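You operate a simulated robot arm through the tools that you are given. There is no shell and no other tool.

The job below is to be done with a simulated two-armed robot. You get a single attempt, and the scene is never put back.

JOB
Pick up the red socket wrench from the blue table with one hand, pass it to the other hand and put it on the brown table.

It is judged by the outcome, as a careful person would: the job done as asked, and still so three seconds after it is handed in. It fails if anything else is knocked over, pushed out of place, dropped, spilled or broken.

ROBOT AND FRAMES
Two 6-joint arms with two-finger grippers on one trunk, on a base that moves. Base frame: it is fixed to the floor where the robot stands at the start and does not move with it; the origin is under the middle of the robot, x ahead of it, y to its left, z up; the surface under the hand at the start is at about z = 880. Units: mm, degrees, N and s.
The left shoulder is at the start at [60, 143, 875], the right one opposite. With the tool pointing down near the work surface each hand reaches from about 260 to 700 mm from the robot's upright axis, wherever it stands, measured 20 degrees to its own side. Places, roughly: brown table [700, 4200, 900]. Payload 2.45 kg a hand.
Tool frame (each hand has its own): the origin (TCP) lies between the finger pads and is the grasp point; the fingertips stand 26 mm ahead of it; z points along the fingers, y is the line along which they close. The gripper opens to 96 mm; its body begins 69 mm behind the TCP.
Orientation is that of the tool frame in the base frame, as a unit quaternion [w, x, y, z]. With the fingers straight down and closing along the base's y, the tool's x points along the base's -x, its y along +y and its z along -z.

CONTROLS
- The arms move only by the tool drive_tool. It takes "left_deltas", "right_deltas" or both (then of equal length, played together; a hand with none holds still); each is a list of rows, each an object of numbers (a shift or turn left out is 0, a gripper value left out holds the last): "dx", "dy", "dz": the shift along the tool's x, y, z in mm; "rx", "ry", "rz": the turn, a rotation vector about the tool's x, y, z in rad; "gripper": the finger opening in mm, from 0 to 96. In form: [{"dx": .., "dy": .., "dz": .., "rx": .., "ry": .., "rz": .., "gripper": ..}, ...]. A call has 1 to 20 rows; each row is the pose to reach, as a shift and turn from the pose commanded when the call began, along the tool's axes at that moment. A row lasts 0.2 s, in which the tool goes at most 50 mm and 8.6 degrees; a call with a longer step from one row to the next is refused whole, and so is a gripper value outside its range. Where a pose cannot be reached the arm comes as near as it can. A force on the tool above 40 N (or 10 N above the force at the start of the call, whichever is more), or a blocked arm, ends the call early, and 0.2 s more pass. Each finger travels about 79.9 mm/s and halts on what it meets, pressing with about 30 N; the grip force reading is that of the motor and also rises with nothing between the fingers. The clock runs only during rows and for 0.2 s after the last one: add rows that repeat a pose to give the fingers time. It gives the time, the measured TCP pose, the force on the tool (base axes), the opening and the grip force at its end, in the units of the frame above (readings bear some noise), with the torque about the TCP (base axes, N m) and any sound that the robot's microphone picked up.
- Cameras (640 x 400 px; columns grow to the right, rows downward): "scene" is now at [128.8, 43.7, 1480.7]; the picture's right is [0.52, -0.85, -0.00], its down [-0.61, -0.37, -0.69] and it looks along [0.59, 0.36, -0.72] (base axes); focal length 254 px, centre (320, 200). "left" rides on the left gripper at [82, -3, -98] in its tool frame; the picture's right is [0.04, 1.00, 0.00], its down [-0.73, 0.03, -0.68] and it looks along [-0.68, 0.03, 0.73] (tool axes); focal length 256 px, centre (320, 200). "right" rides on the right gripper at [81, 3, -98] in its tool frame; the picture's right is [-0.04, 1.00, 0.00], its down [-0.73, -0.03, -0.68] and it looks along [-0.68, -0.03, 0.73] (tool axes); focal length 256 px, centre (320, 200). There is no depth. A picture from a camera that has moved, and an enlarged one, comes with that camera's place and axes in the base frame and with its lens.
- get_image(camera): a new picture of that camera. It takes no simulated time.
- slide_trunk(by): slides the trunk up (or, below 0, down) by that many mm; the arms and the scene camera ride with it, the base frame stays. It gives what a move gives, with no picture.
- roll_base(legs): drives the robot by 1 to 6 legs, each [ahead, turn to the left] in mm and degrees, along the robot's own axes; the way and the turn of a leg run together, so that a leg with both is an arc; at most 1500 mm and 180 degrees a leg. The arms and the cameras ride along, it lands a little off, and it stops where it bumps. It gives what a move gives.
- pan_tilt(pan, tilt): turns the head with the scene camera to pan (to the left, within 86 degrees either way) and tilt (down, from -29 to 69), counted from straight ahead of the robot. It gives what a move gives.
- inspect(camera, box): a new picture of the part [left, top, right, bottom] of that camera's present view, enlarged. It takes no simulated time.
- finish_job(): hands the job in; it is judged then, once.

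Places have to be worked out from the pictures, the camera data and where the tool is seen. Open the grippers and draw the arms clear of the work before you hand the job in, unless the task says otherwise.

The tools are called after "Call:" as a command line: name --argument value ..., lists and objects as JSON in quotes. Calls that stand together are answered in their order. drive_tool: Moves the arms, as the interface text tells. Its arguments: {"type":"object","properties":{"left_deltas":{"type":"array"},"right_deltas":{"type":"array"}},"required":[]} The other tools are called the same way: slide_trunk (by) moves the trunk up or down; roll_base (legs) drives the base; pan_tilt (pan, tilt) turns the head that bears the scene camera; get_image (camera) takes a picture; inspect (camera, box) takes an enlarged picture of a part of a camera's view; finish_job () hands the job in.

At the start:

```text
time: 0.0
left_tcp_pos: [334.7, 471.0, 1116.5]
left_orientation: [0.0, 0.0, 1.0, 0.0]
left_force: [-0.2, 0.2, 0.5]
left_wrist_torque: [-0.07, 0.0, -0.01]
left_finger_gap: 95.9
left_gripper_force: 0.0
right_tcp_pos: [436.0, 29.5, 1209.8]
right_orientation: [0.0, -0.001, 1.0, 0.0]
right_force: [-0.8, 0.0, 0.0]
right_wrist_torque: [-0.02, -0.02, 0.02]
right_finger_gap: 96.0
right_gripper_force: 0.1
trunk travel left (down, up): [-500.0, 90.0]
robot x, y, heading: [0.1, -0.2, 0.2]
head pan, tilt (commanded): [31.3, 46.0]
```

scene: 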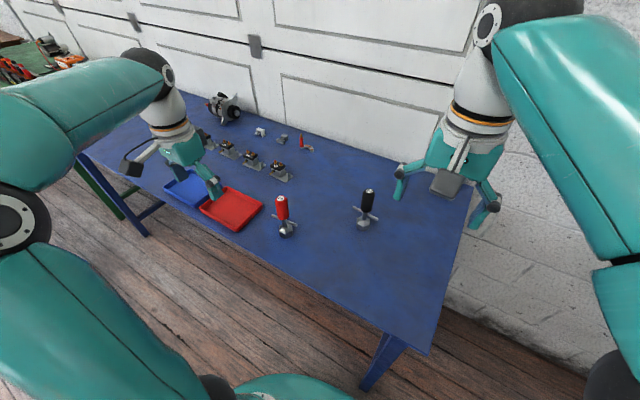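
right: 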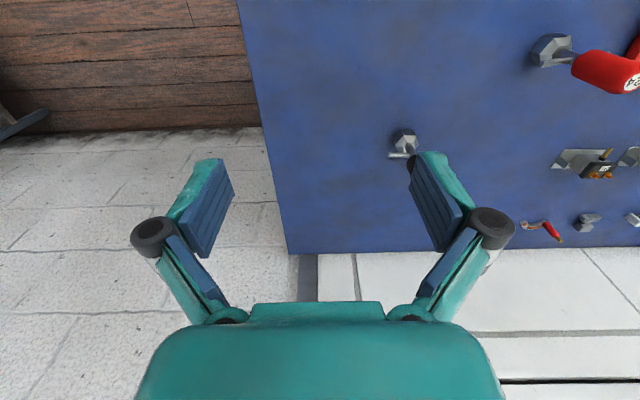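
left: 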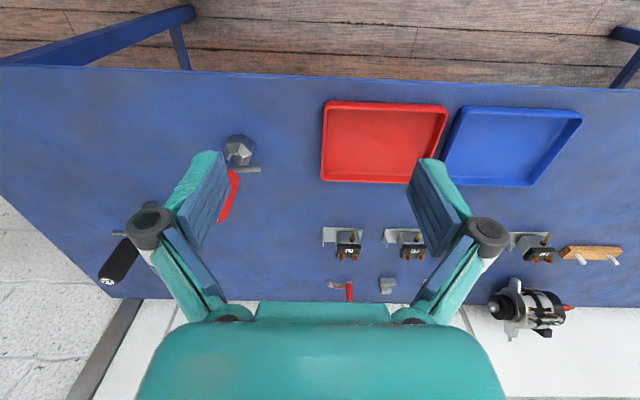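

I start by looking more closely at the objects: a red-handled tool near the red tray, a black-handled twin, and a small red item at the back. I enlarge these regions.

Call:
inspect --camera "scene" --box '[230, 170, 410, 260]'

Call:
inspect --camera "right" --box '[380, 0, 640, 260]'

Call:
inspect --camera "scene" --box '[180, 80, 340, 200]'

Call:
inspect --camera "left" --box '[80, 100, 320, 310]'

```text
3.56 times, centred on (320, 215) of scene
camera zoom: at [128.8, 43.7, 1480.7], right [0.52, -0.85, 0.0], down [-0.61, -0.37, -0.69], along [0.59, 0.36, -0.72], focal length 903 px, centre (320, 147)
```

zoom: 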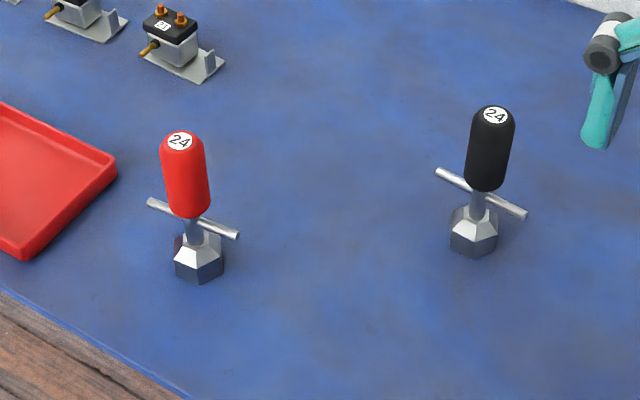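

```text
1.54 times, centred on (510, 130) of right
camera zoom: at [354.7, 30.9, 1307.7], right [0.04, 1.0, 0.0], down [0.73, -0.03, 0.68], along [0.68, -0.03, -0.73], focal length 394 px, centre (28, 308)
```

zoom: 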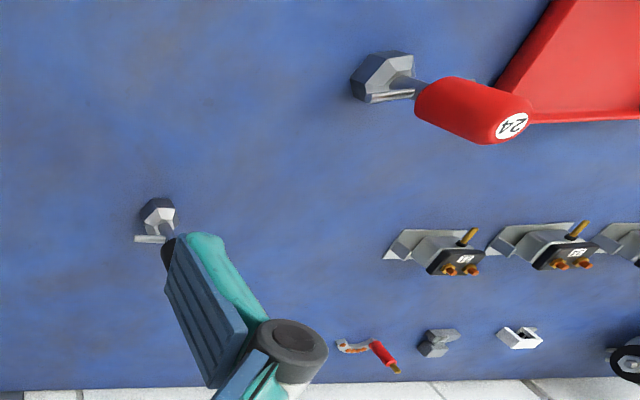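

```text
3.33 times, centred on (260, 140) of scene
camera zoom: at [128.8, 43.7, 1480.7], right [0.52, -0.85, 0.0], down [-0.61, -0.37, -0.69], along [0.59, 0.36, -0.72], focal length 847 px, centre (520, 400)
```

zoom: 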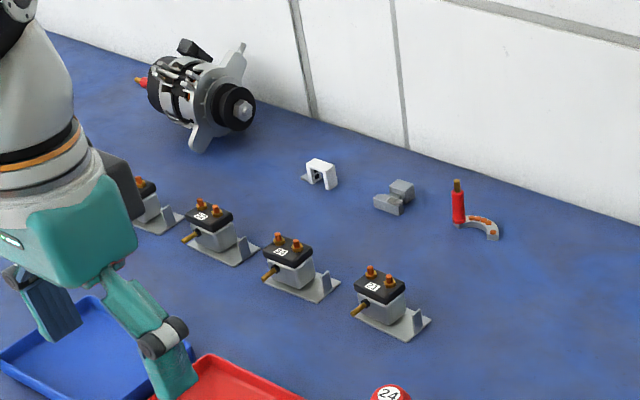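

```text
1.90 times, centred on (200, 205) of left
camera zoom: at [253.9, 467.5, 1213.3], right [-0.04, 1.0, 0.0], down [0.73, 0.03, 0.68], along [0.68, 0.03, -0.73], focal length 488 px, centre (549, 190)
```

zoom: 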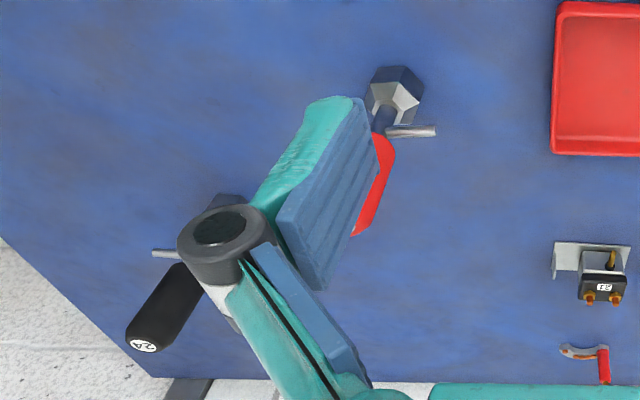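

The red socket wrench stands upright at about [460, 360], with its handle spanning z≈940–1023 and its T-bar along y. Before touching it, I turn the head left to see the brown table and the way there.

Call:
pan_tilt --pan 80 --tilt 15

Call:
get_image --camera "scene"

```text
time: 1.2
left_tcp_pos: [335.3, 471.0, 1118.0]
left_orientation: [0.0, -0.001, 1.0, -0.001]
left_force: [0.2, -0.5, 0.0]
left_wrist_torque: [0.02, 0.0, 0.0]
left_finger_gap: 96.1
left_gripper_force: 0.1
right_tcp_pos: [436.2, 28.0, 1210.3]
right_orientation: [0.0, -0.001, 1.0, 0.0]
right_force: [-0.6, -0.6, -0.1]
right_wrist_torque: [0.0, -0.04, -0.02]
right_finger_gap: 95.9
right_gripper_force: 0.2
trunk travel left (down, up): [-500.0, 90.0]
robot x, y, heading: [2.6, 0.1, -0.2]
head pan, tilt (commanded): [80.0, 15.0]
```

```text
taken
camera scene: at [76.4, 93.9, 1529.0], right [0.98, -0.17, 0.0], down [-0.05, -0.26, -0.97], along [0.17, 0.95, -0.26], focal length 254 px, centre (320, 200)
```

scene: 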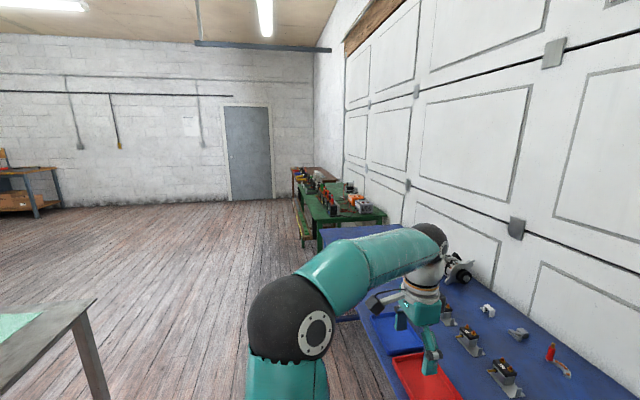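

The way along +y looks open, with a green table and then a brown one beyond the blue table. I zoom in on that part.

Call:
inspect --camera "scene" --box '[270, 150, 400, 250]'

Call:
inspect --camera "scene" --box '[0, 180, 300, 400]'

```text
4.00 times, centred on (335, 200) of scene
camera zoom: at [76.4, 93.9, 1529.0], right [0.98, -0.17, 0.0], down [-0.05, -0.26, -0.97], along [0.17, 0.95, -0.26], focal length 1016 px, centre (260, 200)
```

zoom: 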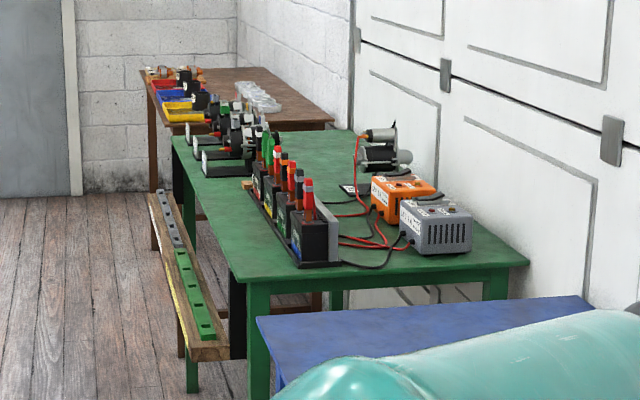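

```text
1.82 times, centred on (150, 290) of scene
camera zoom: at [76.4, 93.9, 1529.0], right [0.98, -0.17, 0.0], down [-0.05, -0.26, -0.97], along [0.17, 0.95, -0.26], focal length 462 px, centre (629, 36)
```

zoom: 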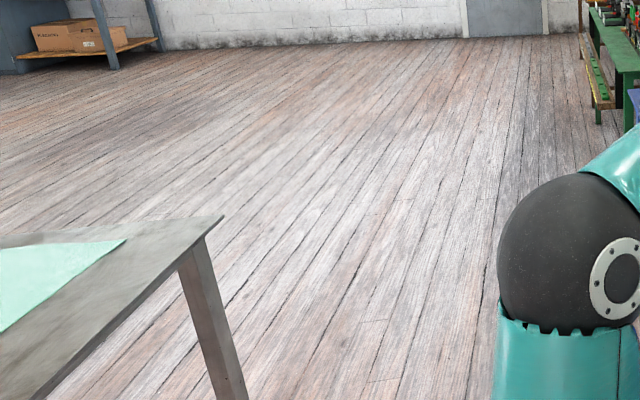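

The path along y is free, and the brown table's front edge is near x≈350. Now I bring the left hand above the wrench at [460, 358], yawing it 90° clockwise so its camera faces outward (+y), and turn the head back to the work.

Call:
pan_tilt --pan 35 --tilt 45

Call:
drive_tool --left_deltas '[{"dx": -10, "dy": -9, "rz": 0.131}, {"dx": -20, "dy": -19, "rz": 0.262}, {"dx": -31, "dy": -28, "rz": 0.393}, {"dx": -42, "dy": -38, "rz": 0.524}, {"dx": -52, "dy": -47, "rz": 0.654}, {"dx": -62, "dy": -56, "rz": 0.785}, {"dx": -73, "dy": -66, "rz": 0.916}, {"dx": -83, "dy": -75, "rz": 1.047}, {"dx": -94, "dy": -85, "rz": 1.178}, {"dx": -104, "dy": -94, "rz": 1.309}, {"dx": -115, "dy": -103, "rz": 1.44}, {"dx": -125, "dy": -113, "rz": 1.571}, {"dx": -125, "dy": -113, "rz": 1.571}]'

Call:
get_image --camera "scene"

Call:
get_image --camera "left"

```text
time: 2.3
left_tcp_pos: [335.7, 470.9, 1117.3]
left_orientation: [0.0, -0.001, 1.0, 0.0]
left_force: [0.1, 0.0, 0.8]
left_wrist_torque: [-0.05, -0.02, -0.02]
left_finger_gap: 96.2
left_gripper_force: 0.1
right_tcp_pos: [436.5, 28.8, 1209.6]
right_orientation: [0.0, -0.001, 1.0, 0.0]
right_force: [0.5, 0.5, 0.4]
right_wrist_torque: [0.01, -0.02, -0.02]
right_finger_gap: 95.7
right_gripper_force: 0.0
trunk travel left (down, up): [-500.0, 90.0]
robot x, y, heading: [0.5, 0.2, -0.0]
head pan, tilt (commanded): [35.0, 45.0]
```

```text
time: 5.1
left_tcp_pos: [459.4, 358.7, 1116.3]
left_orientation: [0.0, 0.707, 0.707, 0.0]
left_force: [-0.6, -0.1, 0.2]
left_wrist_torque: [-0.01, 0.01, -0.01]
left_finger_gap: 96.3
left_gripper_force: 0.0
right_tcp_pos: [436.8, 29.1, 1210.5]
right_orientation: [0.001, -0.001, 1.0, 0.0]
right_force: [-1.0, -0.2, -0.9]
right_wrist_torque: [0.0, -0.02, 0.0]
right_finger_gap: 95.9
right_gripper_force: 0.0
trunk travel left (down, up): [-500.0, 90.0]
robot x, y, heading: [-0.3, 3.1, -0.1]
head pan, tilt (commanded): [35.0, 45.0]
```

```text
taken
camera scene: at [126.7, 48.6, 1482.2], right [0.57, -0.82, 0.0], down [-0.58, -0.41, -0.71], along [0.58, 0.41, -0.71], focal length 254 px, centre (320, 200)
```

scene: 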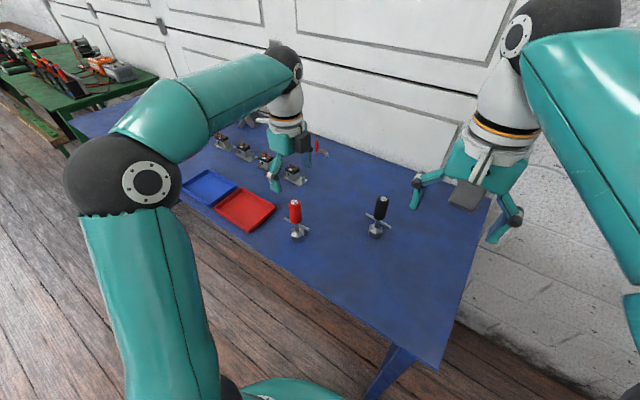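

```text
taken
camera left: at [456.8, 439.7, 1212.9], right [1.0, 0.04, 0.0], down [0.03, -0.73, 0.68], along [0.03, -0.68, -0.73], focal length 256 px, centre (320, 200)
```

left: 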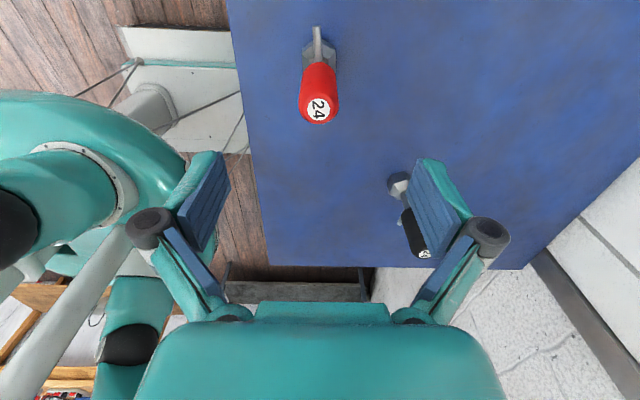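

The left hand is above the wrench, with the handle top seen almost centred. I zoom in from both cameras to triangulate the handle precisely.

Call:
inspect --camera "left" --box '[270, 10, 370, 130]'

Call:
inspect --camera "scene" --box '[250, 180, 410, 260]'

Call:
inspect --camera "scene" --box '[230, 90, 350, 200]'

```text
3.33 times, centred on (320, 70) of left
camera zoom: at [456.8, 439.7, 1212.9], right [1.0, 0.04, 0.0], down [0.03, -0.73, 0.68], along [0.03, -0.68, -0.73], focal length 853 px, centre (320, 633)
```

zoom: 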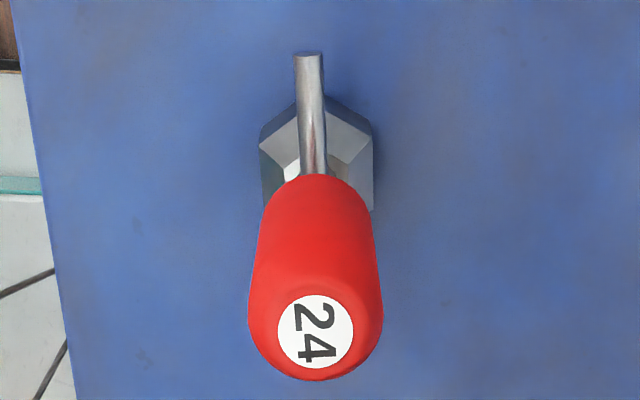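

```text
4.00 times, centred on (330, 220) of scene
camera zoom: at [126.7, 48.6, 1482.2], right [0.57, -0.82, 0.0], down [-0.58, -0.41, -0.71], along [0.58, 0.41, -0.71], focal length 1016 px, centre (280, 120)
```

zoom: 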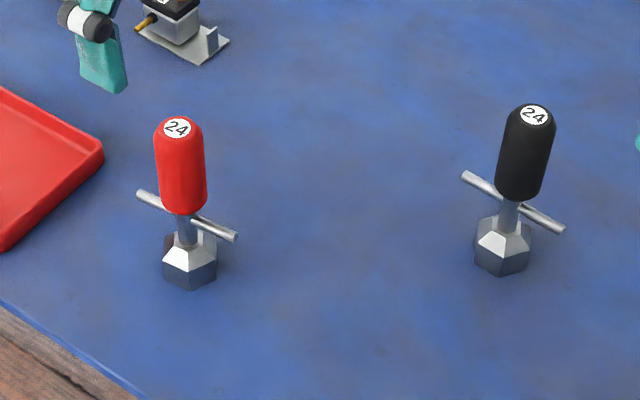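

```text
3.64 times, centred on (290, 145) of scene
camera zoom: at [126.7, 48.6, 1482.2], right [0.57, -0.82, 0.0], down [-0.58, -0.41, -0.71], along [0.58, 0.41, -0.71], focal length 924 px, centre (429, 400)
```

zoom: 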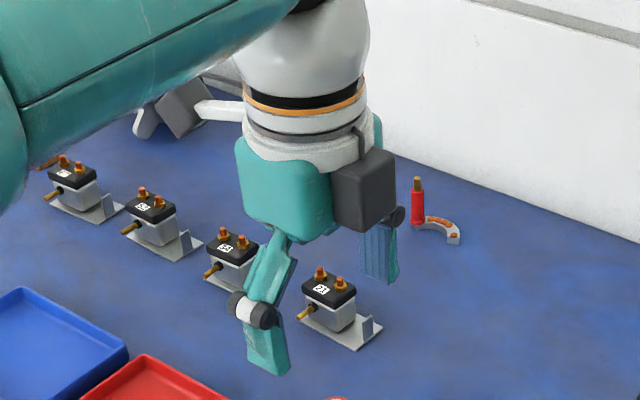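

Triangulation puts the handle axis at about x=460, y=358 with the top near z≈1025–1035. I descend 48 mm with the fingers open, keeping the tips just above the handle top, and check the alignment.

Call:
drive_tool --left_deltas '[{"dz": 16, "gripper": 96}, {"dz": 32}, {"dz": 46}, {"dz": 46}]'

Call:
get_image --camera "left"

Call:
inspect --camera "scene" --box '[230, 120, 370, 260]'

Call:
get_image --camera "right"

```text
time: 6.1
left_tcp_pos: [461.1, 358.4, 1069.6]
left_orientation: [0.0, 0.707, 0.707, 0.0]
left_force: [0.2, 0.3, 0.3]
left_wrist_torque: [0.0, 0.0, 0.02]
left_finger_gap: 96.1
left_gripper_force: 0.0
right_tcp_pos: [436.9, 28.8, 1209.5]
right_orientation: [0.0, -0.001, 1.0, 0.0]
right_force: [-0.2, 0.2, 0.1]
right_wrist_torque: [0.03, 0.03, 0.0]
right_finger_gap: 96.1
right_gripper_force: 0.1
trunk travel left (down, up): [-500.0, 90.0]
robot x, y, heading: [0.7, -2.4, 0.1]
head pan, tilt (commanded): [35.0, 45.0]
```

```text
taken
camera left: at [458.3, 439.5, 1165.9], right [1.0, 0.04, 0.0], down [0.03, -0.73, 0.68], along [0.03, -0.68, -0.73], focal length 256 px, centre (320, 200)
```

left: 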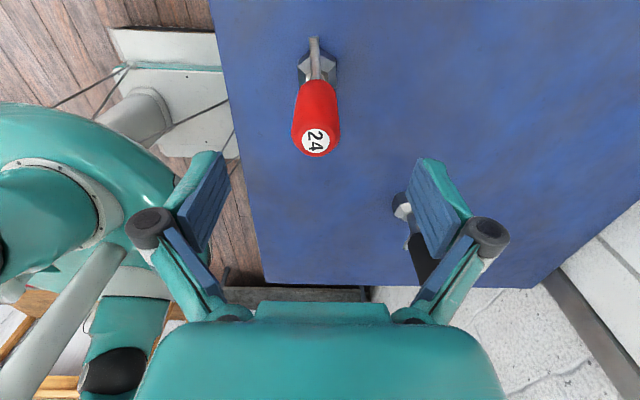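

```text
2.86 times, centred on (300, 190) of scene
camera zoom: at [126.7, 48.4, 1482.2], right [0.57, -0.82, 0.0], down [-0.58, -0.41, -0.71], along [0.58, 0.41, -0.71], focal length 726 px, centre (377, 229)
```

zoom: 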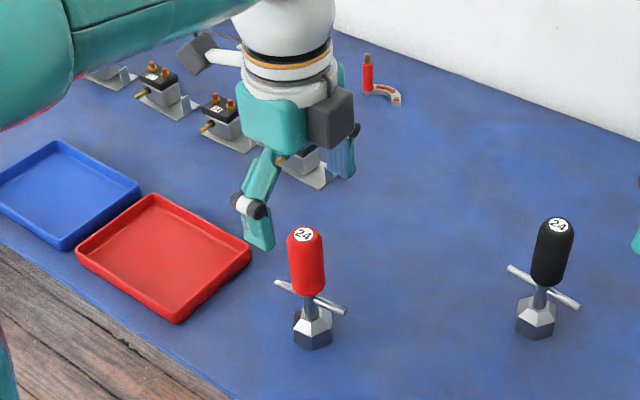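

```text
taken
camera right: at [354.6, 30.8, 1308.1], right [0.04, 1.0, 0.0], down [0.73, -0.03, 0.68], along [0.68, -0.03, -0.73], focal length 256 px, centre (320, 200)
```

right: 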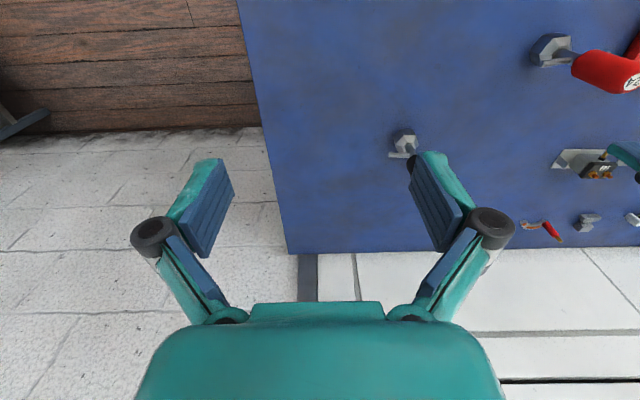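

Two left-camera views give the handle top at [459.5, 359, 1027], so the tool is aligned within 2 mm. I descend to TCP z≈1010 (gripping the upper 43 mm of the handle) and close.

Call:
drive_tool --left_deltas '[{"dz": 12, "dy": -0.5}, {"dz": 24, "dy": -1}, {"dz": 36, "dy": -1.5}, {"dz": 48, "dy": -1.5}, {"dz": 59, "dy": -1.5}, {"dz": 59, "dy": -1.5}, {"dz": 59, "dy": -1.5, "gripper": 60}, {"dz": 59, "dy": -1.5, "gripper": 45}, {"dz": 59, "dy": -1.5, "gripper": 20}, {"dz": 59, "dy": -1.5, "gripper": 0}, {"dz": 59, "dy": -1.5, "gripper": 0}, {"dz": 59, "dy": -1.5, "gripper": 0}]'

Call:
get_image --camera "left"

Call:
inspect --camera "scene" --box '[230, 120, 370, 260]'

```text
time: 8.7
left_tcp_pos: [459.6, 357.4, 1011.9]
left_orientation: [0.0, 0.707, 0.708, 0.0]
left_force: [-0.6, -0.5, 0.1]
left_wrist_torque: [-0.05, 0.04, 0.02]
left_finger_gap: 31.0
left_gripper_force: 29.6
right_tcp_pos: [435.7, 29.6, 1210.4]
right_orientation: [0.001, -0.001, 1.0, 0.0]
right_force: [0.6, -0.3, 0.5]
right_wrist_torque: [0.0, -0.01, 0.02]
right_finger_gap: 95.9
right_gripper_force: 0.1
trunk travel left (down, up): [-500.0, 90.0]
robot x, y, heading: [4.8, 2.1, 0.1]
head pan, tilt (commanded): [35.0, 45.0]
```

```text
taken
camera left: at [456.0, 439.3, 1108.2], right [1.0, 0.04, 0.0], down [0.03, -0.73, 0.68], along [0.03, -0.68, -0.73], focal length 256 px, centre (320, 200)
```

left: 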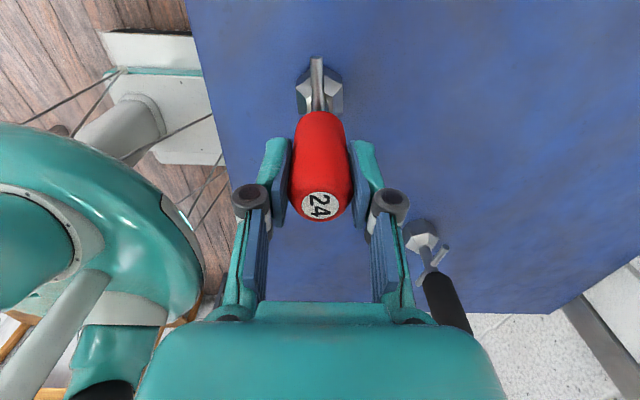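

```text
2.86 times, centred on (300, 190) of scene
camera zoom: at [126.8, 48.5, 1482.2], right [0.57, -0.82, 0.0], down [-0.58, -0.41, -0.71], along [0.58, 0.41, -0.71], focal length 726 px, centre (377, 229)
```

zoom: 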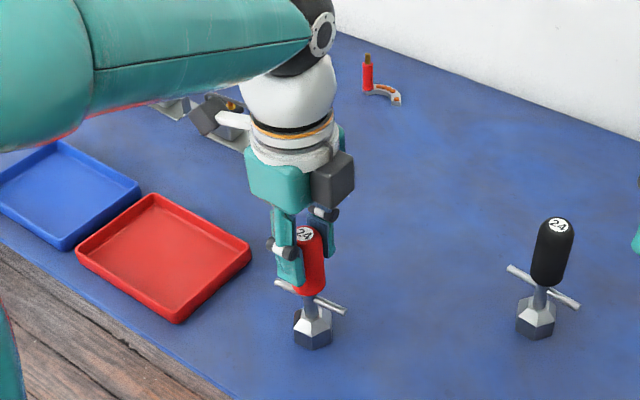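

The fingers hold the handle at 31 mm gap with about 30 N. I lift straight up by 180 mm in smooth steps.

Call:
drive_tool --left_deltas '[{"dz": -5}, {"dz": -15}, {"dz": -30}, {"dz": -50}, {"dz": -70}, {"dz": -90}, {"dz": -110}, {"dz": -130}, {"dz": -150}, {"dz": -168}, {"dz": -180}, {"dz": -180}]'

Call:
get_image --camera "left"

Call:
get_image --camera "scene"

Call:
get_image --camera "right"

```text
time: 11.3
left_tcp_pos: [460.8, 358.5, 1194.0]
left_orientation: [0.0, 0.707, 0.708, 0.0]
left_force: [-0.5, 0.0, -2.9]
left_wrist_torque: [-0.01, 0.04, 0.03]
left_finger_gap: 30.9
left_gripper_force: 30.4
right_tcp_pos: [436.2, 28.7, 1209.8]
right_orientation: [-0.001, -0.002, 1.0, 0.001]
right_force: [-0.5, -0.3, -0.1]
right_wrist_torque: [-0.05, -0.02, 0.0]
right_finger_gap: 96.1
right_gripper_force: 0.1
trunk travel left (down, up): [-500.0, 90.0]
robot x, y, heading: [1.2, 0.8, -0.2]
head pan, tilt (commanded): [35.0, 45.0]
```

```text
taken
camera left: at [456.5, 439.5, 1290.0], right [1.0, 0.04, 0.0], down [0.03, -0.73, 0.68], along [0.03, -0.68, -0.73], focal length 256 px, centre (320, 200)
```

left: 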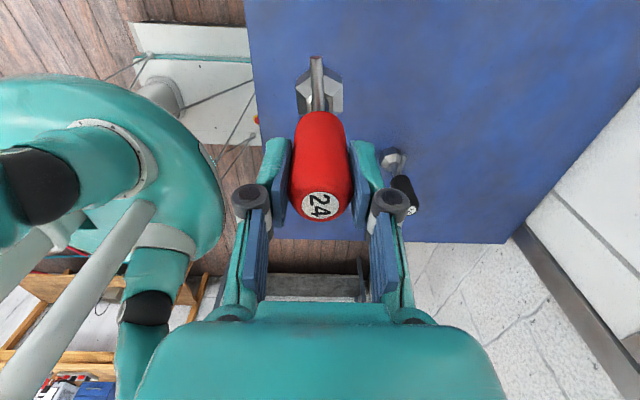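

```text
taken
camera scene: at [127.1, 48.7, 1482.1], right [0.57, -0.82, 0.0], down [-0.58, -0.41, -0.71], along [0.58, 0.41, -0.71], focal length 254 px, centre (320, 200)
```

scene: 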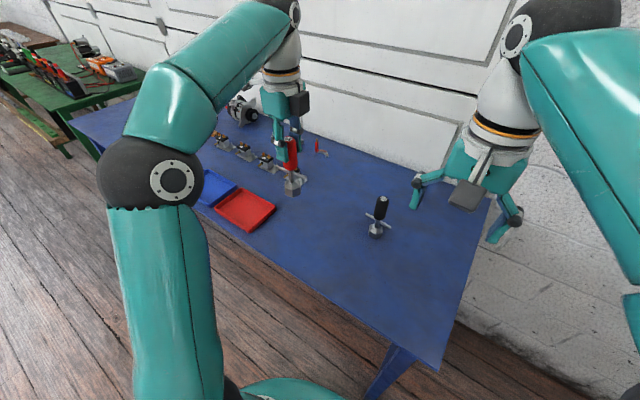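

```text
taken
camera right: at [354.9, 31.0, 1308.0], right [0.04, 1.0, 0.0], down [0.73, -0.03, 0.68], along [0.68, -0.03, -0.73], focal length 256 px, centre (320, 200)
```

right: 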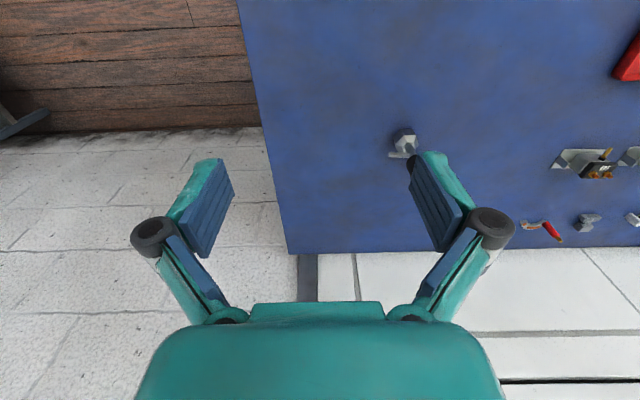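

The wrench is lifted (about 0.3 kg, bottom at z≈1062). For the handover I bring the left hand to about [449, 190, 1200] and simultaneously yaw the right hand 90° the other way at about [440, −60, 1210], so both cameras face outward.

Call:
drive_tool --left_deltas '[{"dx": -14, "dy": -1, "dz": -0.5}, {"dx": -28, "dy": -2, "dz": -1}, {"dx": -42, "dy": -3, "dz": -1.5}, {"dx": -56, "dy": -4, "dz": -2}, {"dx": -70, "dy": -5, "dz": -2.5}, {"dx": -84, "dy": -6, "dz": -3}, {"dx": -98, "dy": -7, "dz": -3.5}, {"dx": -112, "dy": -8, "dz": -4}, {"dx": -126, "dy": -9, "dz": -4.5}, {"dx": -140, "dy": -10, "dz": -5}, {"dx": -154, "dy": -11, "dz": -5.5}, {"dx": -168, "dy": -12, "dz": -6}, {"dx": -168, "dy": -12, "dz": -6}]' --right_deltas '[{"dy": -7, "rz": -0.131}, {"dy": -15, "rz": -0.262}, {"dy": -22, "rz": -0.393}, {"dy": -30, "rz": -0.524}, {"dx": -1, "dy": -37, "rz": -0.654}, {"dx": -1, "dy": -44, "rz": -0.785}, {"dx": -2, "dy": -52, "rz": -0.916}, {"dx": -2, "dy": -59, "rz": -1.047}, {"dx": -3, "dy": -67, "rz": -1.178}, {"dx": -3, "dy": -74, "rz": -1.309}, {"dx": -4, "dy": -82, "rz": -1.44}, {"dx": -4, "dy": -89, "rz": -1.571}, {"dx": -4, "dy": -89, "rz": -1.571}]'

Call:
get_image --camera "scene"

Call:
get_image --camera "right"

```text
time: 14.1
left_tcp_pos: [446.9, 190.6, 1197.7]
left_orientation: [-0.001, 0.706, 0.708, 0.0]
left_force: [0.8, 0.0, -2.2]
left_wrist_torque: [0.0, -0.01, 0.0]
left_finger_gap: 31.2
left_gripper_force: 30.3
right_tcp_pos: [439.5, -59.3, 1210.8]
right_orientation: [0.001, 0.709, -0.705, -0.001]
right_force: [0.8, 1.7, 0.6]
right_wrist_torque: [0.0, -0.03, 0.02]
right_finger_gap: 95.9
right_gripper_force: 0.1
trunk travel left (down, up): [-500.0, 90.0]
robot x, y, heading: [-0.6, 0.4, -0.2]
head pan, tilt (commanded): [35.0, 45.0]
```

```text
taken
camera scene: at [127.2, 48.9, 1482.1], right [0.57, -0.82, 0.0], down [-0.58, -0.41, -0.71], along [0.58, 0.41, -0.71], focal length 254 px, centre (320, 200)
```

scene: 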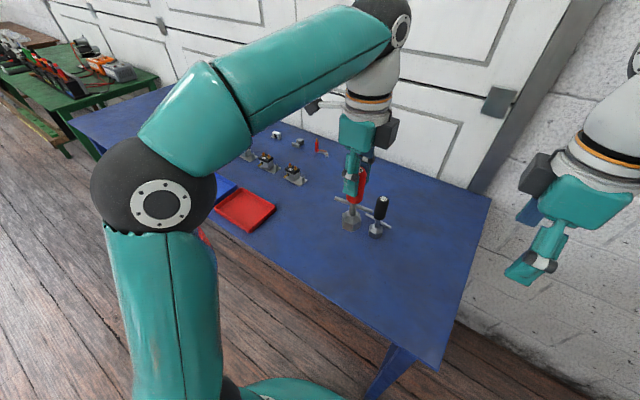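

```text
taken
camera right: at [436.8, -142.8, 1308.7], right [-1.0, 0.04, 0.0], down [0.03, 0.73, 0.68], along [0.02, 0.68, -0.73], focal length 256 px, centre (320, 200)
```

right: 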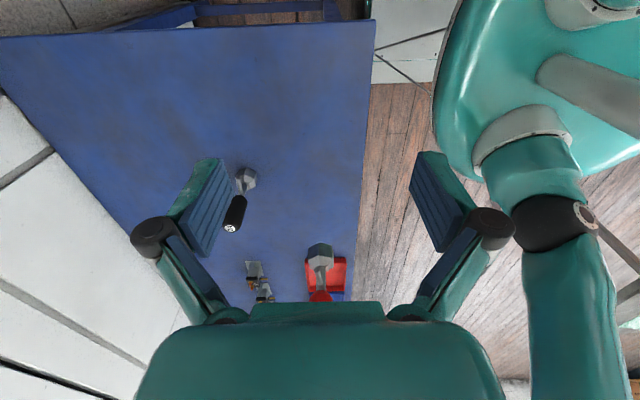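

Both hands are in place. Now I tilt the right hand 60° about its y so its fingers point toward +y and slightly down, and pan the head to watch.

Call:
drive_tool --right_deltas '[{"ry": -0.131}, {"ry": -0.262}, {"ry": -0.393}, {"ry": -0.524}, {"ry": -0.654}, {"ry": -0.785}, {"ry": -0.916}, {"ry": -1.047}, {"ry": -1.047}]'

Call:
pan_tilt --pan 12 --tilt 42

Call:
get_image --camera "scene"

Call:
get_image --camera "right"

```text
time: 16.1
left_tcp_pos: [446.7, 189.6, 1197.7]
left_orientation: [0.0, 0.707, 0.707, 0.0]
left_force: [-0.1, 0.4, -3.0]
left_wrist_torque: [0.03, 0.01, -0.04]
left_finger_gap: 31.2
left_gripper_force: 30.3
right_tcp_pos: [440.2, -60.0, 1209.9]
right_orientation: [-0.353, 0.613, -0.611, -0.355]
right_force: [-0.4, -1.0, -0.4]
right_wrist_torque: [0.02, 0.0, -0.02]
right_finger_gap: 95.8
right_gripper_force: 0.1
trunk travel left (down, up): [-500.0, 90.0]
robot x, y, heading: [-6.0, 2.4, 0.3]
head pan, tilt (commanded): [35.0, 45.0]
```

```text
time: 17.0
left_tcp_pos: [448.6, 191.0, 1198.4]
left_orientation: [0.0, 0.707, 0.707, 0.0]
left_force: [0.0, 0.9, -2.6]
left_wrist_torque: [-0.03, 0.01, -0.03]
left_finger_gap: 31.0
left_gripper_force: 30.0
right_tcp_pos: [439.3, -59.3, 1209.3]
right_orientation: [-0.353, 0.613, -0.612, -0.354]
right_force: [0.6, -0.3, 0.6]
right_wrist_torque: [-0.06, -0.02, 0.0]
right_finger_gap: 95.9
right_gripper_force: 0.0
trunk travel left (down, up): [-500.0, 90.0]
robot x, y, heading: [-0.7, 0.0, 0.0]
head pan, tilt (commanded): [12.0, 42.0]
```

```text
taken
camera scene: at [142.2, 19.3, 1486.4], right [0.21, -0.98, 0.0], down [-0.66, -0.14, -0.74], along [0.73, 0.15, -0.67], focal length 254 px, centre (320, 200)
```

scene: 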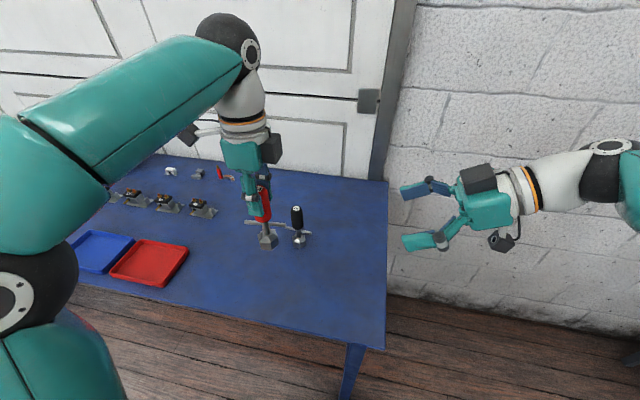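

```text
taken
camera right: at [436.9, -186.7, 1187.9], right [-1.0, 0.02, 0.04], down [0.03, -0.22, 0.97], along [0.03, 0.97, 0.22], focal length 256 px, centre (320, 200)
```

right: 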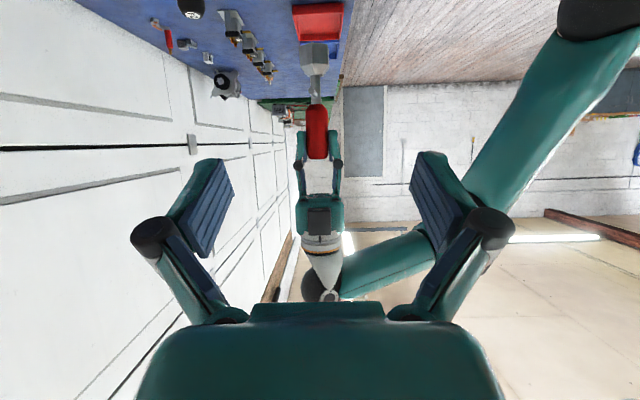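

I notice each hand also has a dark box on the side opposite its camera, so these face each other. I zoom in on both hands to gauge their size before closing in.

Call:
inspect --camera "scene" --box '[170, 80, 330, 260]'

Call:
inspect --camera "scene" --box '[390, 130, 570, 270]'

Call:
inspect --camera "right" --box '[260, 20, 380, 320]'

```text
2.22 times, centred on (250, 170) of scene
camera zoom: at [142.2, 19.3, 1486.4], right [0.21, -0.98, 0.0], down [-0.66, -0.14, -0.74], along [0.73, 0.15, -0.67], focal length 564 px, centre (476, 267)
```

zoom: 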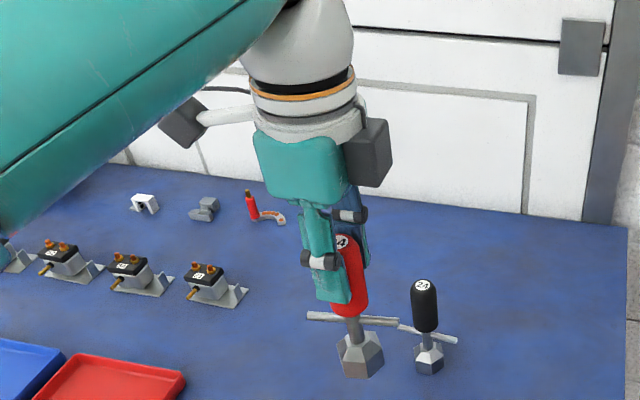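

```text
2.86 times, centred on (480, 200) of scene
camera zoom: at [142.2, 19.3, 1486.4], right [0.21, -0.98, 0.0], down [-0.66, -0.14, -0.74], along [0.73, 0.15, -0.67], focal length 726 px, centre (-137, 200)
```

zoom: 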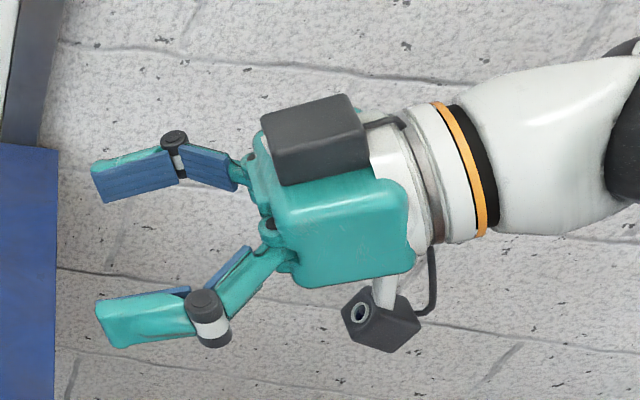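

```text
1.33 times, centred on (320, 170) of right
camera zoom: at [436.9, -186.7, 1187.9], right [-1.0, 0.02, 0.04], down [0.03, -0.22, 0.97], along [0.03, 0.97, 0.22], focal length 341 px, centre (320, 240)
```

zoom: 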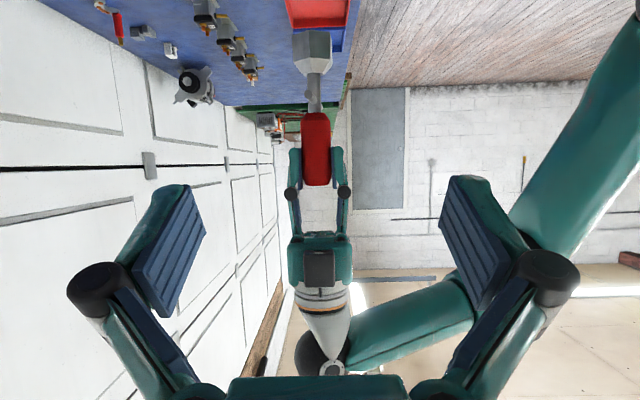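

The boxes reach about 48 mm off each hand's axis; with a 60° relative tilt and a 59 mm spacing along the handle, they stay over 20 mm apart. I move the right hand to a 100 mm standoff along its approach line to the lower handle.

Call:
drive_tool --right_deltas '[{"dx": -8, "dy": -1, "dz": 19}, {"dx": -16, "dy": -2, "dz": 38}, {"dx": -24, "dy": -3, "dz": 57}, {"dx": -32, "dy": -4, "dz": 76}, {"dx": -40, "dy": -5, "dz": 95}, {"dx": -48, "dy": -6, "dz": 115}, {"dx": -56, "dy": -7, "dz": 134}, {"dx": -64, "dy": -7.7, "dz": 153}, {"dx": -64, "dy": -7.7, "dz": 153}]'

Call:
get_image --camera "right"

Call:
get_image --camera "scene"

Call:
get_image --camera "left"

```text
time: 19.0
left_tcp_pos: [447.0, 190.3, 1196.6]
left_orientation: [0.0, 0.706, 0.708, 0.0]
left_force: [-1.0, -0.1, -2.8]
left_wrist_torque: [0.0, -0.03, -0.01]
left_finger_gap: 31.1
left_gripper_force: 30.2
right_tcp_pos: [449.6, 103.5, 1189.8]
right_orientation: [-0.353, 0.613, -0.612, -0.354]
right_force: [0.3, -0.3, 0.3]
right_wrist_torque: [0.02, 0.01, -0.02]
right_finger_gap: 96.0
right_gripper_force: 0.1
trunk travel left (down, up): [-500.0, 90.0]
robot x, y, heading: [-6.4, -3.4, 0.1]
head pan, tilt (commanded): [12.0, 42.0]
```

```text
taken
camera right: at [446.1, -23.1, 1168.8], right [-1.0, 0.02, 0.04], down [0.03, -0.22, 0.97], along [0.03, 0.97, 0.22], focal length 256 px, centre (320, 200)
```

right: 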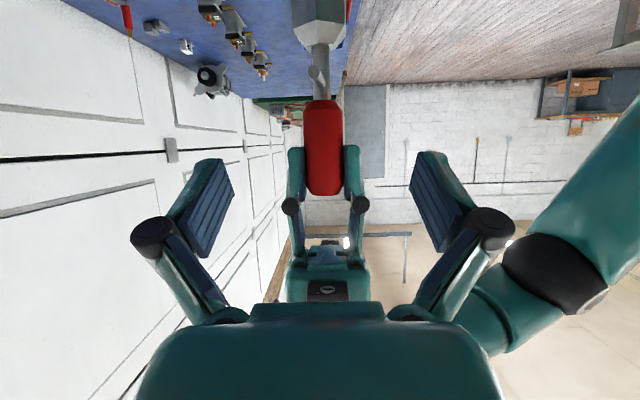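

```text
taken
camera scene: at [142.0, 19.0, 1486.5], right [0.21, -0.98, 0.0], down [-0.65, -0.14, -0.74], along [0.73, 0.15, -0.67], focal length 254 px, centre (320, 200)
```

scene: 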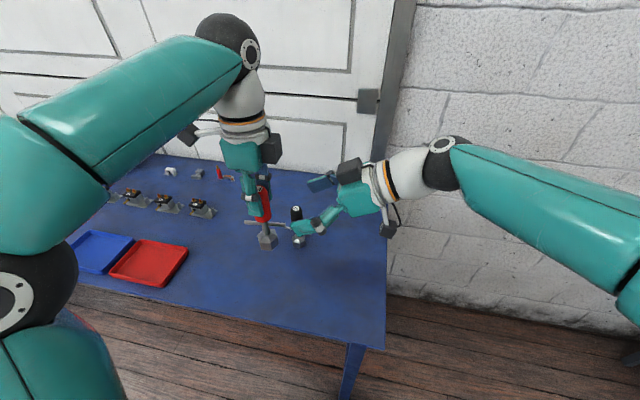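

```text
taken
camera left: at [444.2, 271.8, 1294.3], right [1.0, 0.04, 0.0], down [0.03, -0.73, 0.68], along [0.03, -0.68, -0.73], focal length 256 px, centre (320, 200)
```

left: 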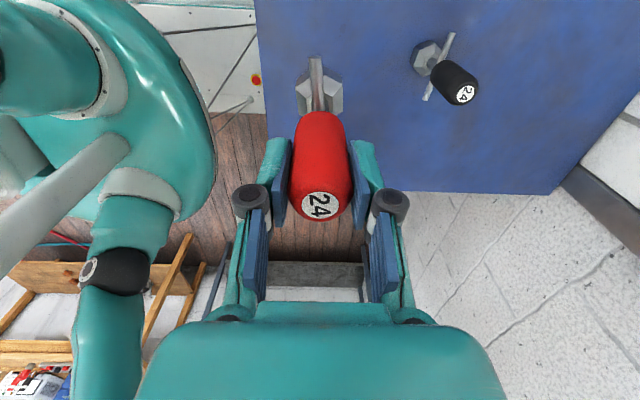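

The right camera now sees the handle between the left fingers; I zoom to measure where the handle ends, since it looks shorter than I estimated.

Call:
inspect --camera "right" --box '[260, 0, 380, 220]'

Call:
inspect --camera "scene" --box '[220, 150, 360, 260]'

```text
1.82 times, centred on (320, 110) of right
camera zoom: at [446.1, -23.1, 1168.8], right [-1.0, 0.02, 0.04], down [0.03, -0.22, 0.97], along [0.03, 0.97, 0.22], focal length 465 px, centre (320, 364)
```

zoom: 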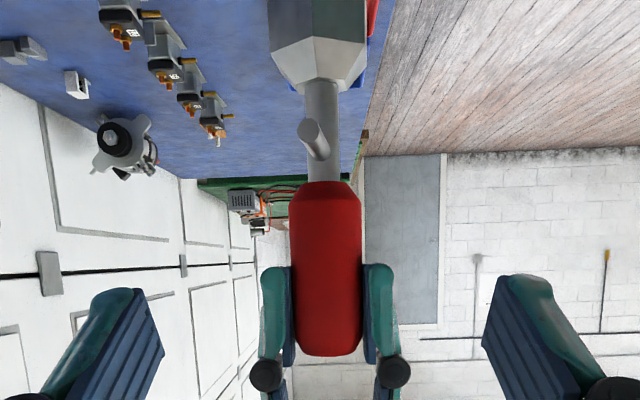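

```text
3.64 times, centred on (290, 205) of scene
camera zoom: at [142.0, 19.0, 1486.5], right [0.21, -0.98, 0.0], down [-0.65, -0.14, -0.74], along [0.73, 0.15, -0.67], focal length 924 px, centre (429, 182)
```

zoom: 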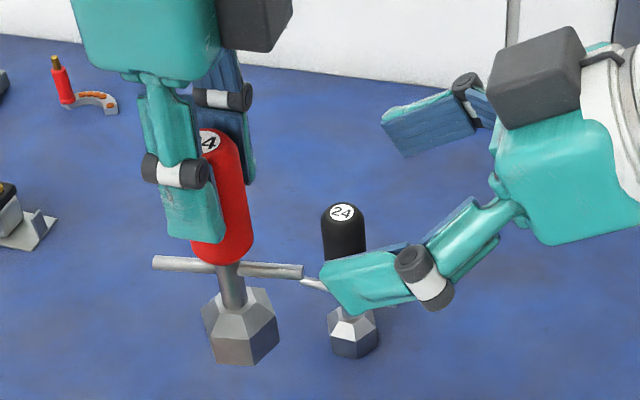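

The handle's free part spans only z≈1171 (left fingertips) down to ≈1140, so I'll grip 54 mm below the left TCP with the tilt increased to 65° for finger clearance. I add the 5° tilt now and re-read the poses.

Call:
drive_tool --right_deltas '[{"ry": -0.0436}, {"ry": -0.0873}, {"ry": -0.0873}]'

Call:
drive_tool --right_deltas '[{"dx": 0}]'

Call:
inspect --camera "right" --box '[260, 0, 380, 220]'

```text
time: 19.8
left_tcp_pos: [448.5, 190.7, 1197.5]
left_orientation: [0.0, 0.706, 0.708, 0.001]
left_force: [-0.2, 0.4, -2.3]
left_wrist_torque: [-0.02, 0.0, 0.02]
left_finger_gap: 31.1
left_gripper_force: 30.4
right_tcp_pos: [447.8, 103.9, 1188.7]
right_orientation: [-0.379, 0.597, -0.596, -0.38]
right_force: [0.3, -0.1, -0.8]
right_wrist_torque: [-0.01, 0.01, -0.01]
right_finger_gap: 95.9
right_gripper_force: 0.0
trunk travel left (down, up): [-500.0, 90.0]
robot x, y, heading: [0.8, 1.9, -0.1]
head pan, tilt (commanded): [12.0, 42.0]
```

```text
time: 20.2
left_tcp_pos: [447.9, 190.4, 1197.1]
left_orientation: [0.0, 0.707, 0.707, 0.0]
left_force: [0.4, -0.3, -3.5]
left_wrist_torque: [0.03, 0.05, -0.03]
left_finger_gap: 31.2
left_gripper_force: 30.4
right_tcp_pos: [447.2, 103.5, 1189.1]
right_orientation: [-0.38, 0.597, -0.596, -0.381]
right_force: [-0.1, 0.7, 1.2]
right_wrist_torque: [-0.01, -0.05, -0.01]
right_finger_gap: 95.9
right_gripper_force: 0.1
trunk travel left (down, up): [-500.0, 90.0]
robot x, y, heading: [-3.5, -0.4, 0.1]
head pan, tilt (commanded): [12.0, 42.0]
```

```text
1.82 times, centred on (320, 110) of right
camera zoom: at [445.4, -20.2, 1156.4], right [-1.0, 0.02, 0.04], down [0.03, -0.31, 0.95], along [0.03, 0.95, 0.3], focal length 465 px, centre (320, 364)
```

zoom: 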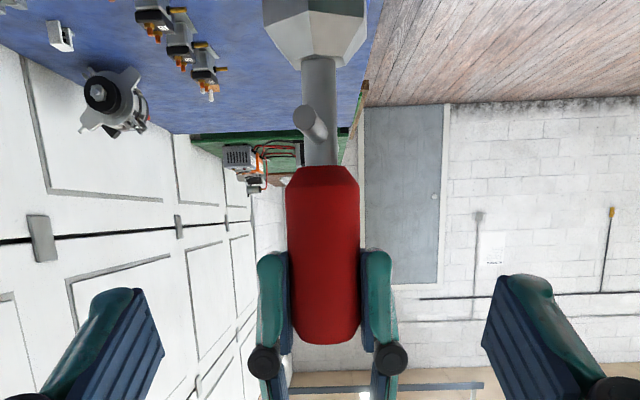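

The right hand is aligned in x within 1 mm; the target grip point is 52 mm below the left TCP. I approach the first 60 mm along the tool axis and check.

Call:
drive_tool --right_deltas '[{"dx": 2.6, "dy": 0.6, "dz": 12}, {"dx": 2.6, "dy": 0.6, "dz": 24}, {"dx": 2.6, "dy": 0.6, "dz": 36}, {"dx": 2.6, "dy": 0.6, "dz": 48}, {"dx": 2.6, "dy": 0.6, "dz": 60}, {"dx": 2.6, "dy": 0.6, "dz": 60}]'

Call:
get_image --camera "right"

Call:
inspect --camera "scene" --box '[220, 130, 380, 260]'

```text
time: 21.6
left_tcp_pos: [447.1, 190.7, 1197.4]
left_orientation: [0.0, 0.706, 0.708, 0.001]
left_force: [0.4, 0.0, -2.4]
left_wrist_torque: [-0.02, -0.02, -0.01]
left_finger_gap: 31.1
left_gripper_force: 29.7
right_tcp_pos: [449.4, 156.7, 1160.3]
right_orientation: [-0.379, 0.597, -0.596, -0.381]
right_force: [-0.1, 0.3, 0.0]
right_wrist_torque: [-0.03, -0.02, 0.0]
right_finger_gap: 96.1
right_gripper_force: 0.0
trunk travel left (down, up): [-500.0, 90.0]
robot x, y, heading: [-5.0, -1.1, 0.1]
head pan, tilt (commanded): [12.0, 42.0]
```

```text
taken
camera right: at [445.3, 32.2, 1127.5], right [-1.0, 0.02, 0.04], down [0.03, -0.31, 0.95], along [0.03, 0.95, 0.3], focal length 256 px, centre (320, 200)
```

right: 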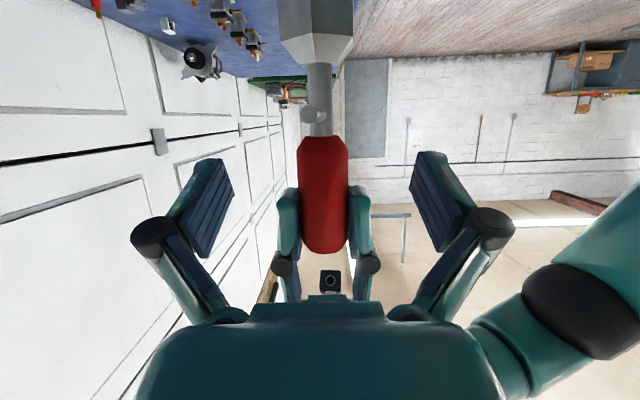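

```text
3.08 times, centred on (300, 195) of scene
camera zoom: at [142.1, 19.1, 1486.5], right [0.21, -0.98, 0.0], down [-0.66, -0.14, -0.74], along [0.73, 0.15, -0.67], focal length 782 px, centre (382, 215)
```

zoom: 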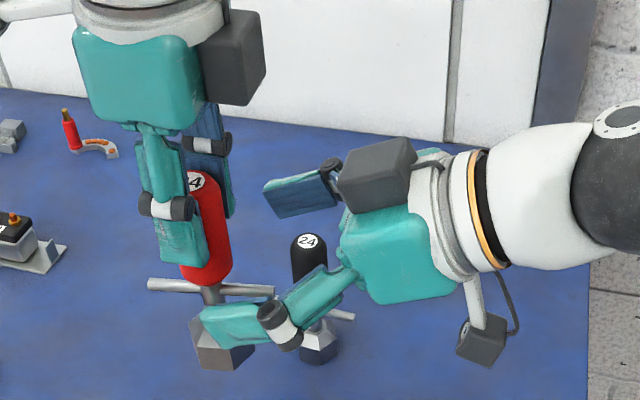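

Clear on all sides so far, and centred in x. I go the remaining 38 mm with the fingers still open.

Call:
drive_tool --right_deltas '[{"dz": 8}, {"dz": 16}, {"dz": 24}, {"dz": 31}, {"dz": 37.5}, {"dz": 37.5}]'

Call:
get_image --camera "right"

Call:
inspect --camera "scene" --box '[220, 130, 380, 260]'

Call:
get_image --camera "left"

```text
time: 23.0
left_tcp_pos: [448.3, 190.7, 1196.6]
left_orientation: [0.0, 0.707, 0.707, 0.0]
left_force: [0.3, 0.6, -2.6]
left_wrist_torque: [0.01, -0.04, 0.01]
left_finger_gap: 31.0
left_gripper_force: 30.2
right_tcp_pos: [446.4, 191.0, 1145.6]
right_orientation: [0.38, -0.596, 0.596, 0.381]
right_force: [-0.9, 0.4, -0.5]
right_wrist_torque: [0.0, 0.01, 0.01]
right_finger_gap: 96.1
right_gripper_force: 0.1
trunk travel left (down, up): [-500.0, 90.0]
robot x, y, heading: [0.2, -0.1, -0.1]
head pan, tilt (commanded): [12.0, 42.0]
```

```text
taken
camera right: at [444.0, 67.3, 1112.6], right [-1.0, 0.02, 0.04], down [0.03, -0.31, 0.95], along [0.03, 0.95, 0.3], focal length 256 px, centre (320, 200)
```

right: 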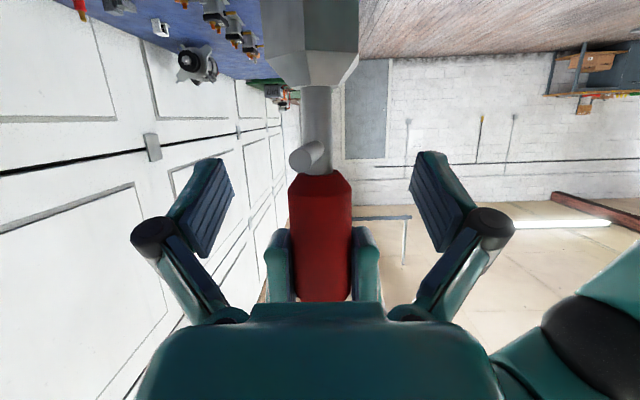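

```text
3.08 times, centred on (300, 195) of scene
camera zoom: at [142.2, 19.2, 1486.5], right [0.21, -0.98, 0.0], down [-0.66, -0.14, -0.74], along [0.73, 0.15, -0.67], focal length 782 px, centre (382, 215)
```

zoom: 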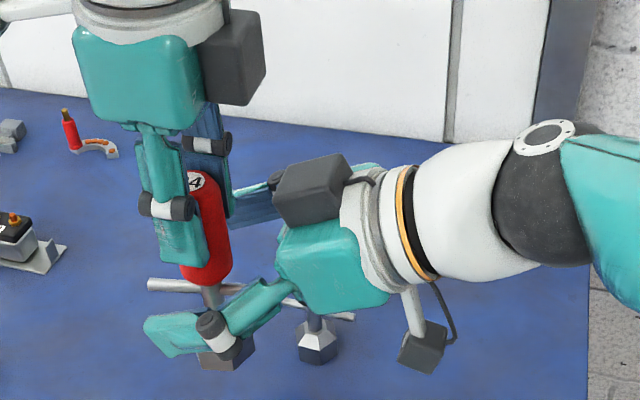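

```text
taken
camera left: at [444.3, 272.1, 1294.2], right [1.0, 0.04, 0.0], down [0.03, -0.73, 0.68], along [0.03, -0.68, -0.73], focal length 256 px, centre (320, 200)
```

left: 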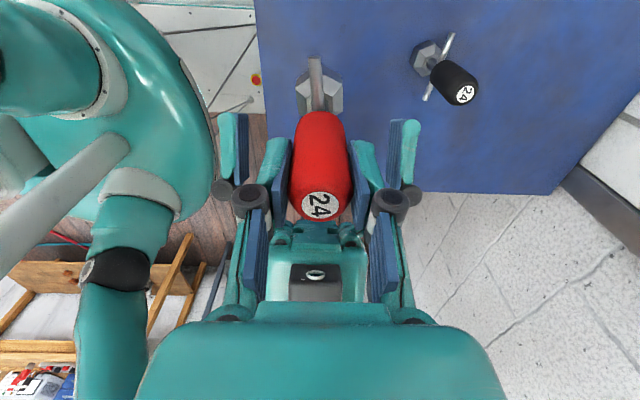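

The lower handle is now between the right fingers with no contact force. I zoom the right camera to verify the clearance to the left fingertips before closing.

Call:
inspect --camera "right" --box '[240, 120, 400, 320]'

Call:
inspect --camera "left" --box '[200, 50, 440, 300]'

```text
2.00 times, centred on (320, 220) of right
camera zoom: at [444.0, 67.3, 1112.6], right [-1.0, 0.02, 0.04], down [0.03, -0.31, 0.95], along [0.03, 0.95, 0.3], focal length 512 px, centre (320, 160)
```

zoom: 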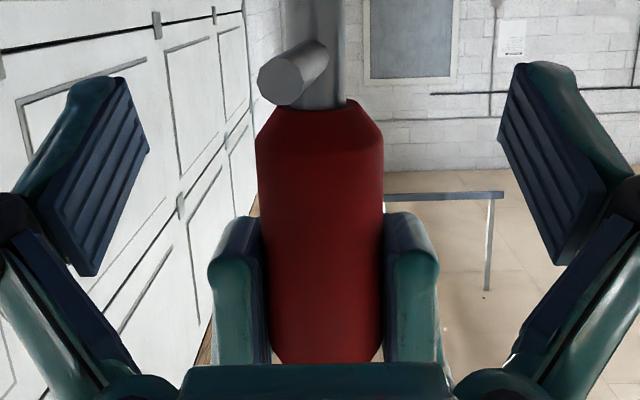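

```text
1.60 times, centred on (320, 175) of left
camera zoom: at [444.3, 272.1, 1294.2], right [1.0, 0.04, 0.0], down [0.03, -0.73, 0.68], along [0.03, -0.68, -0.73], focal length 410 px, centre (320, 240)
```

zoom: 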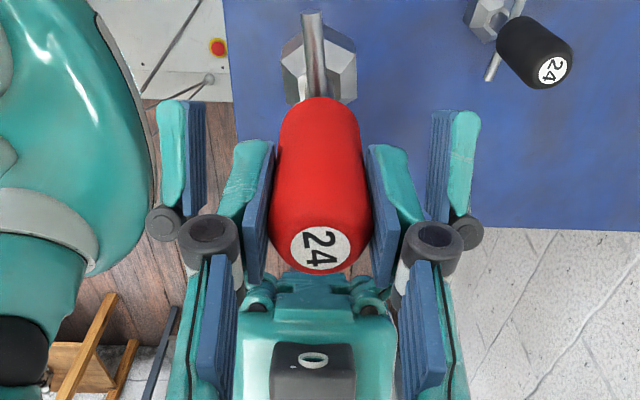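

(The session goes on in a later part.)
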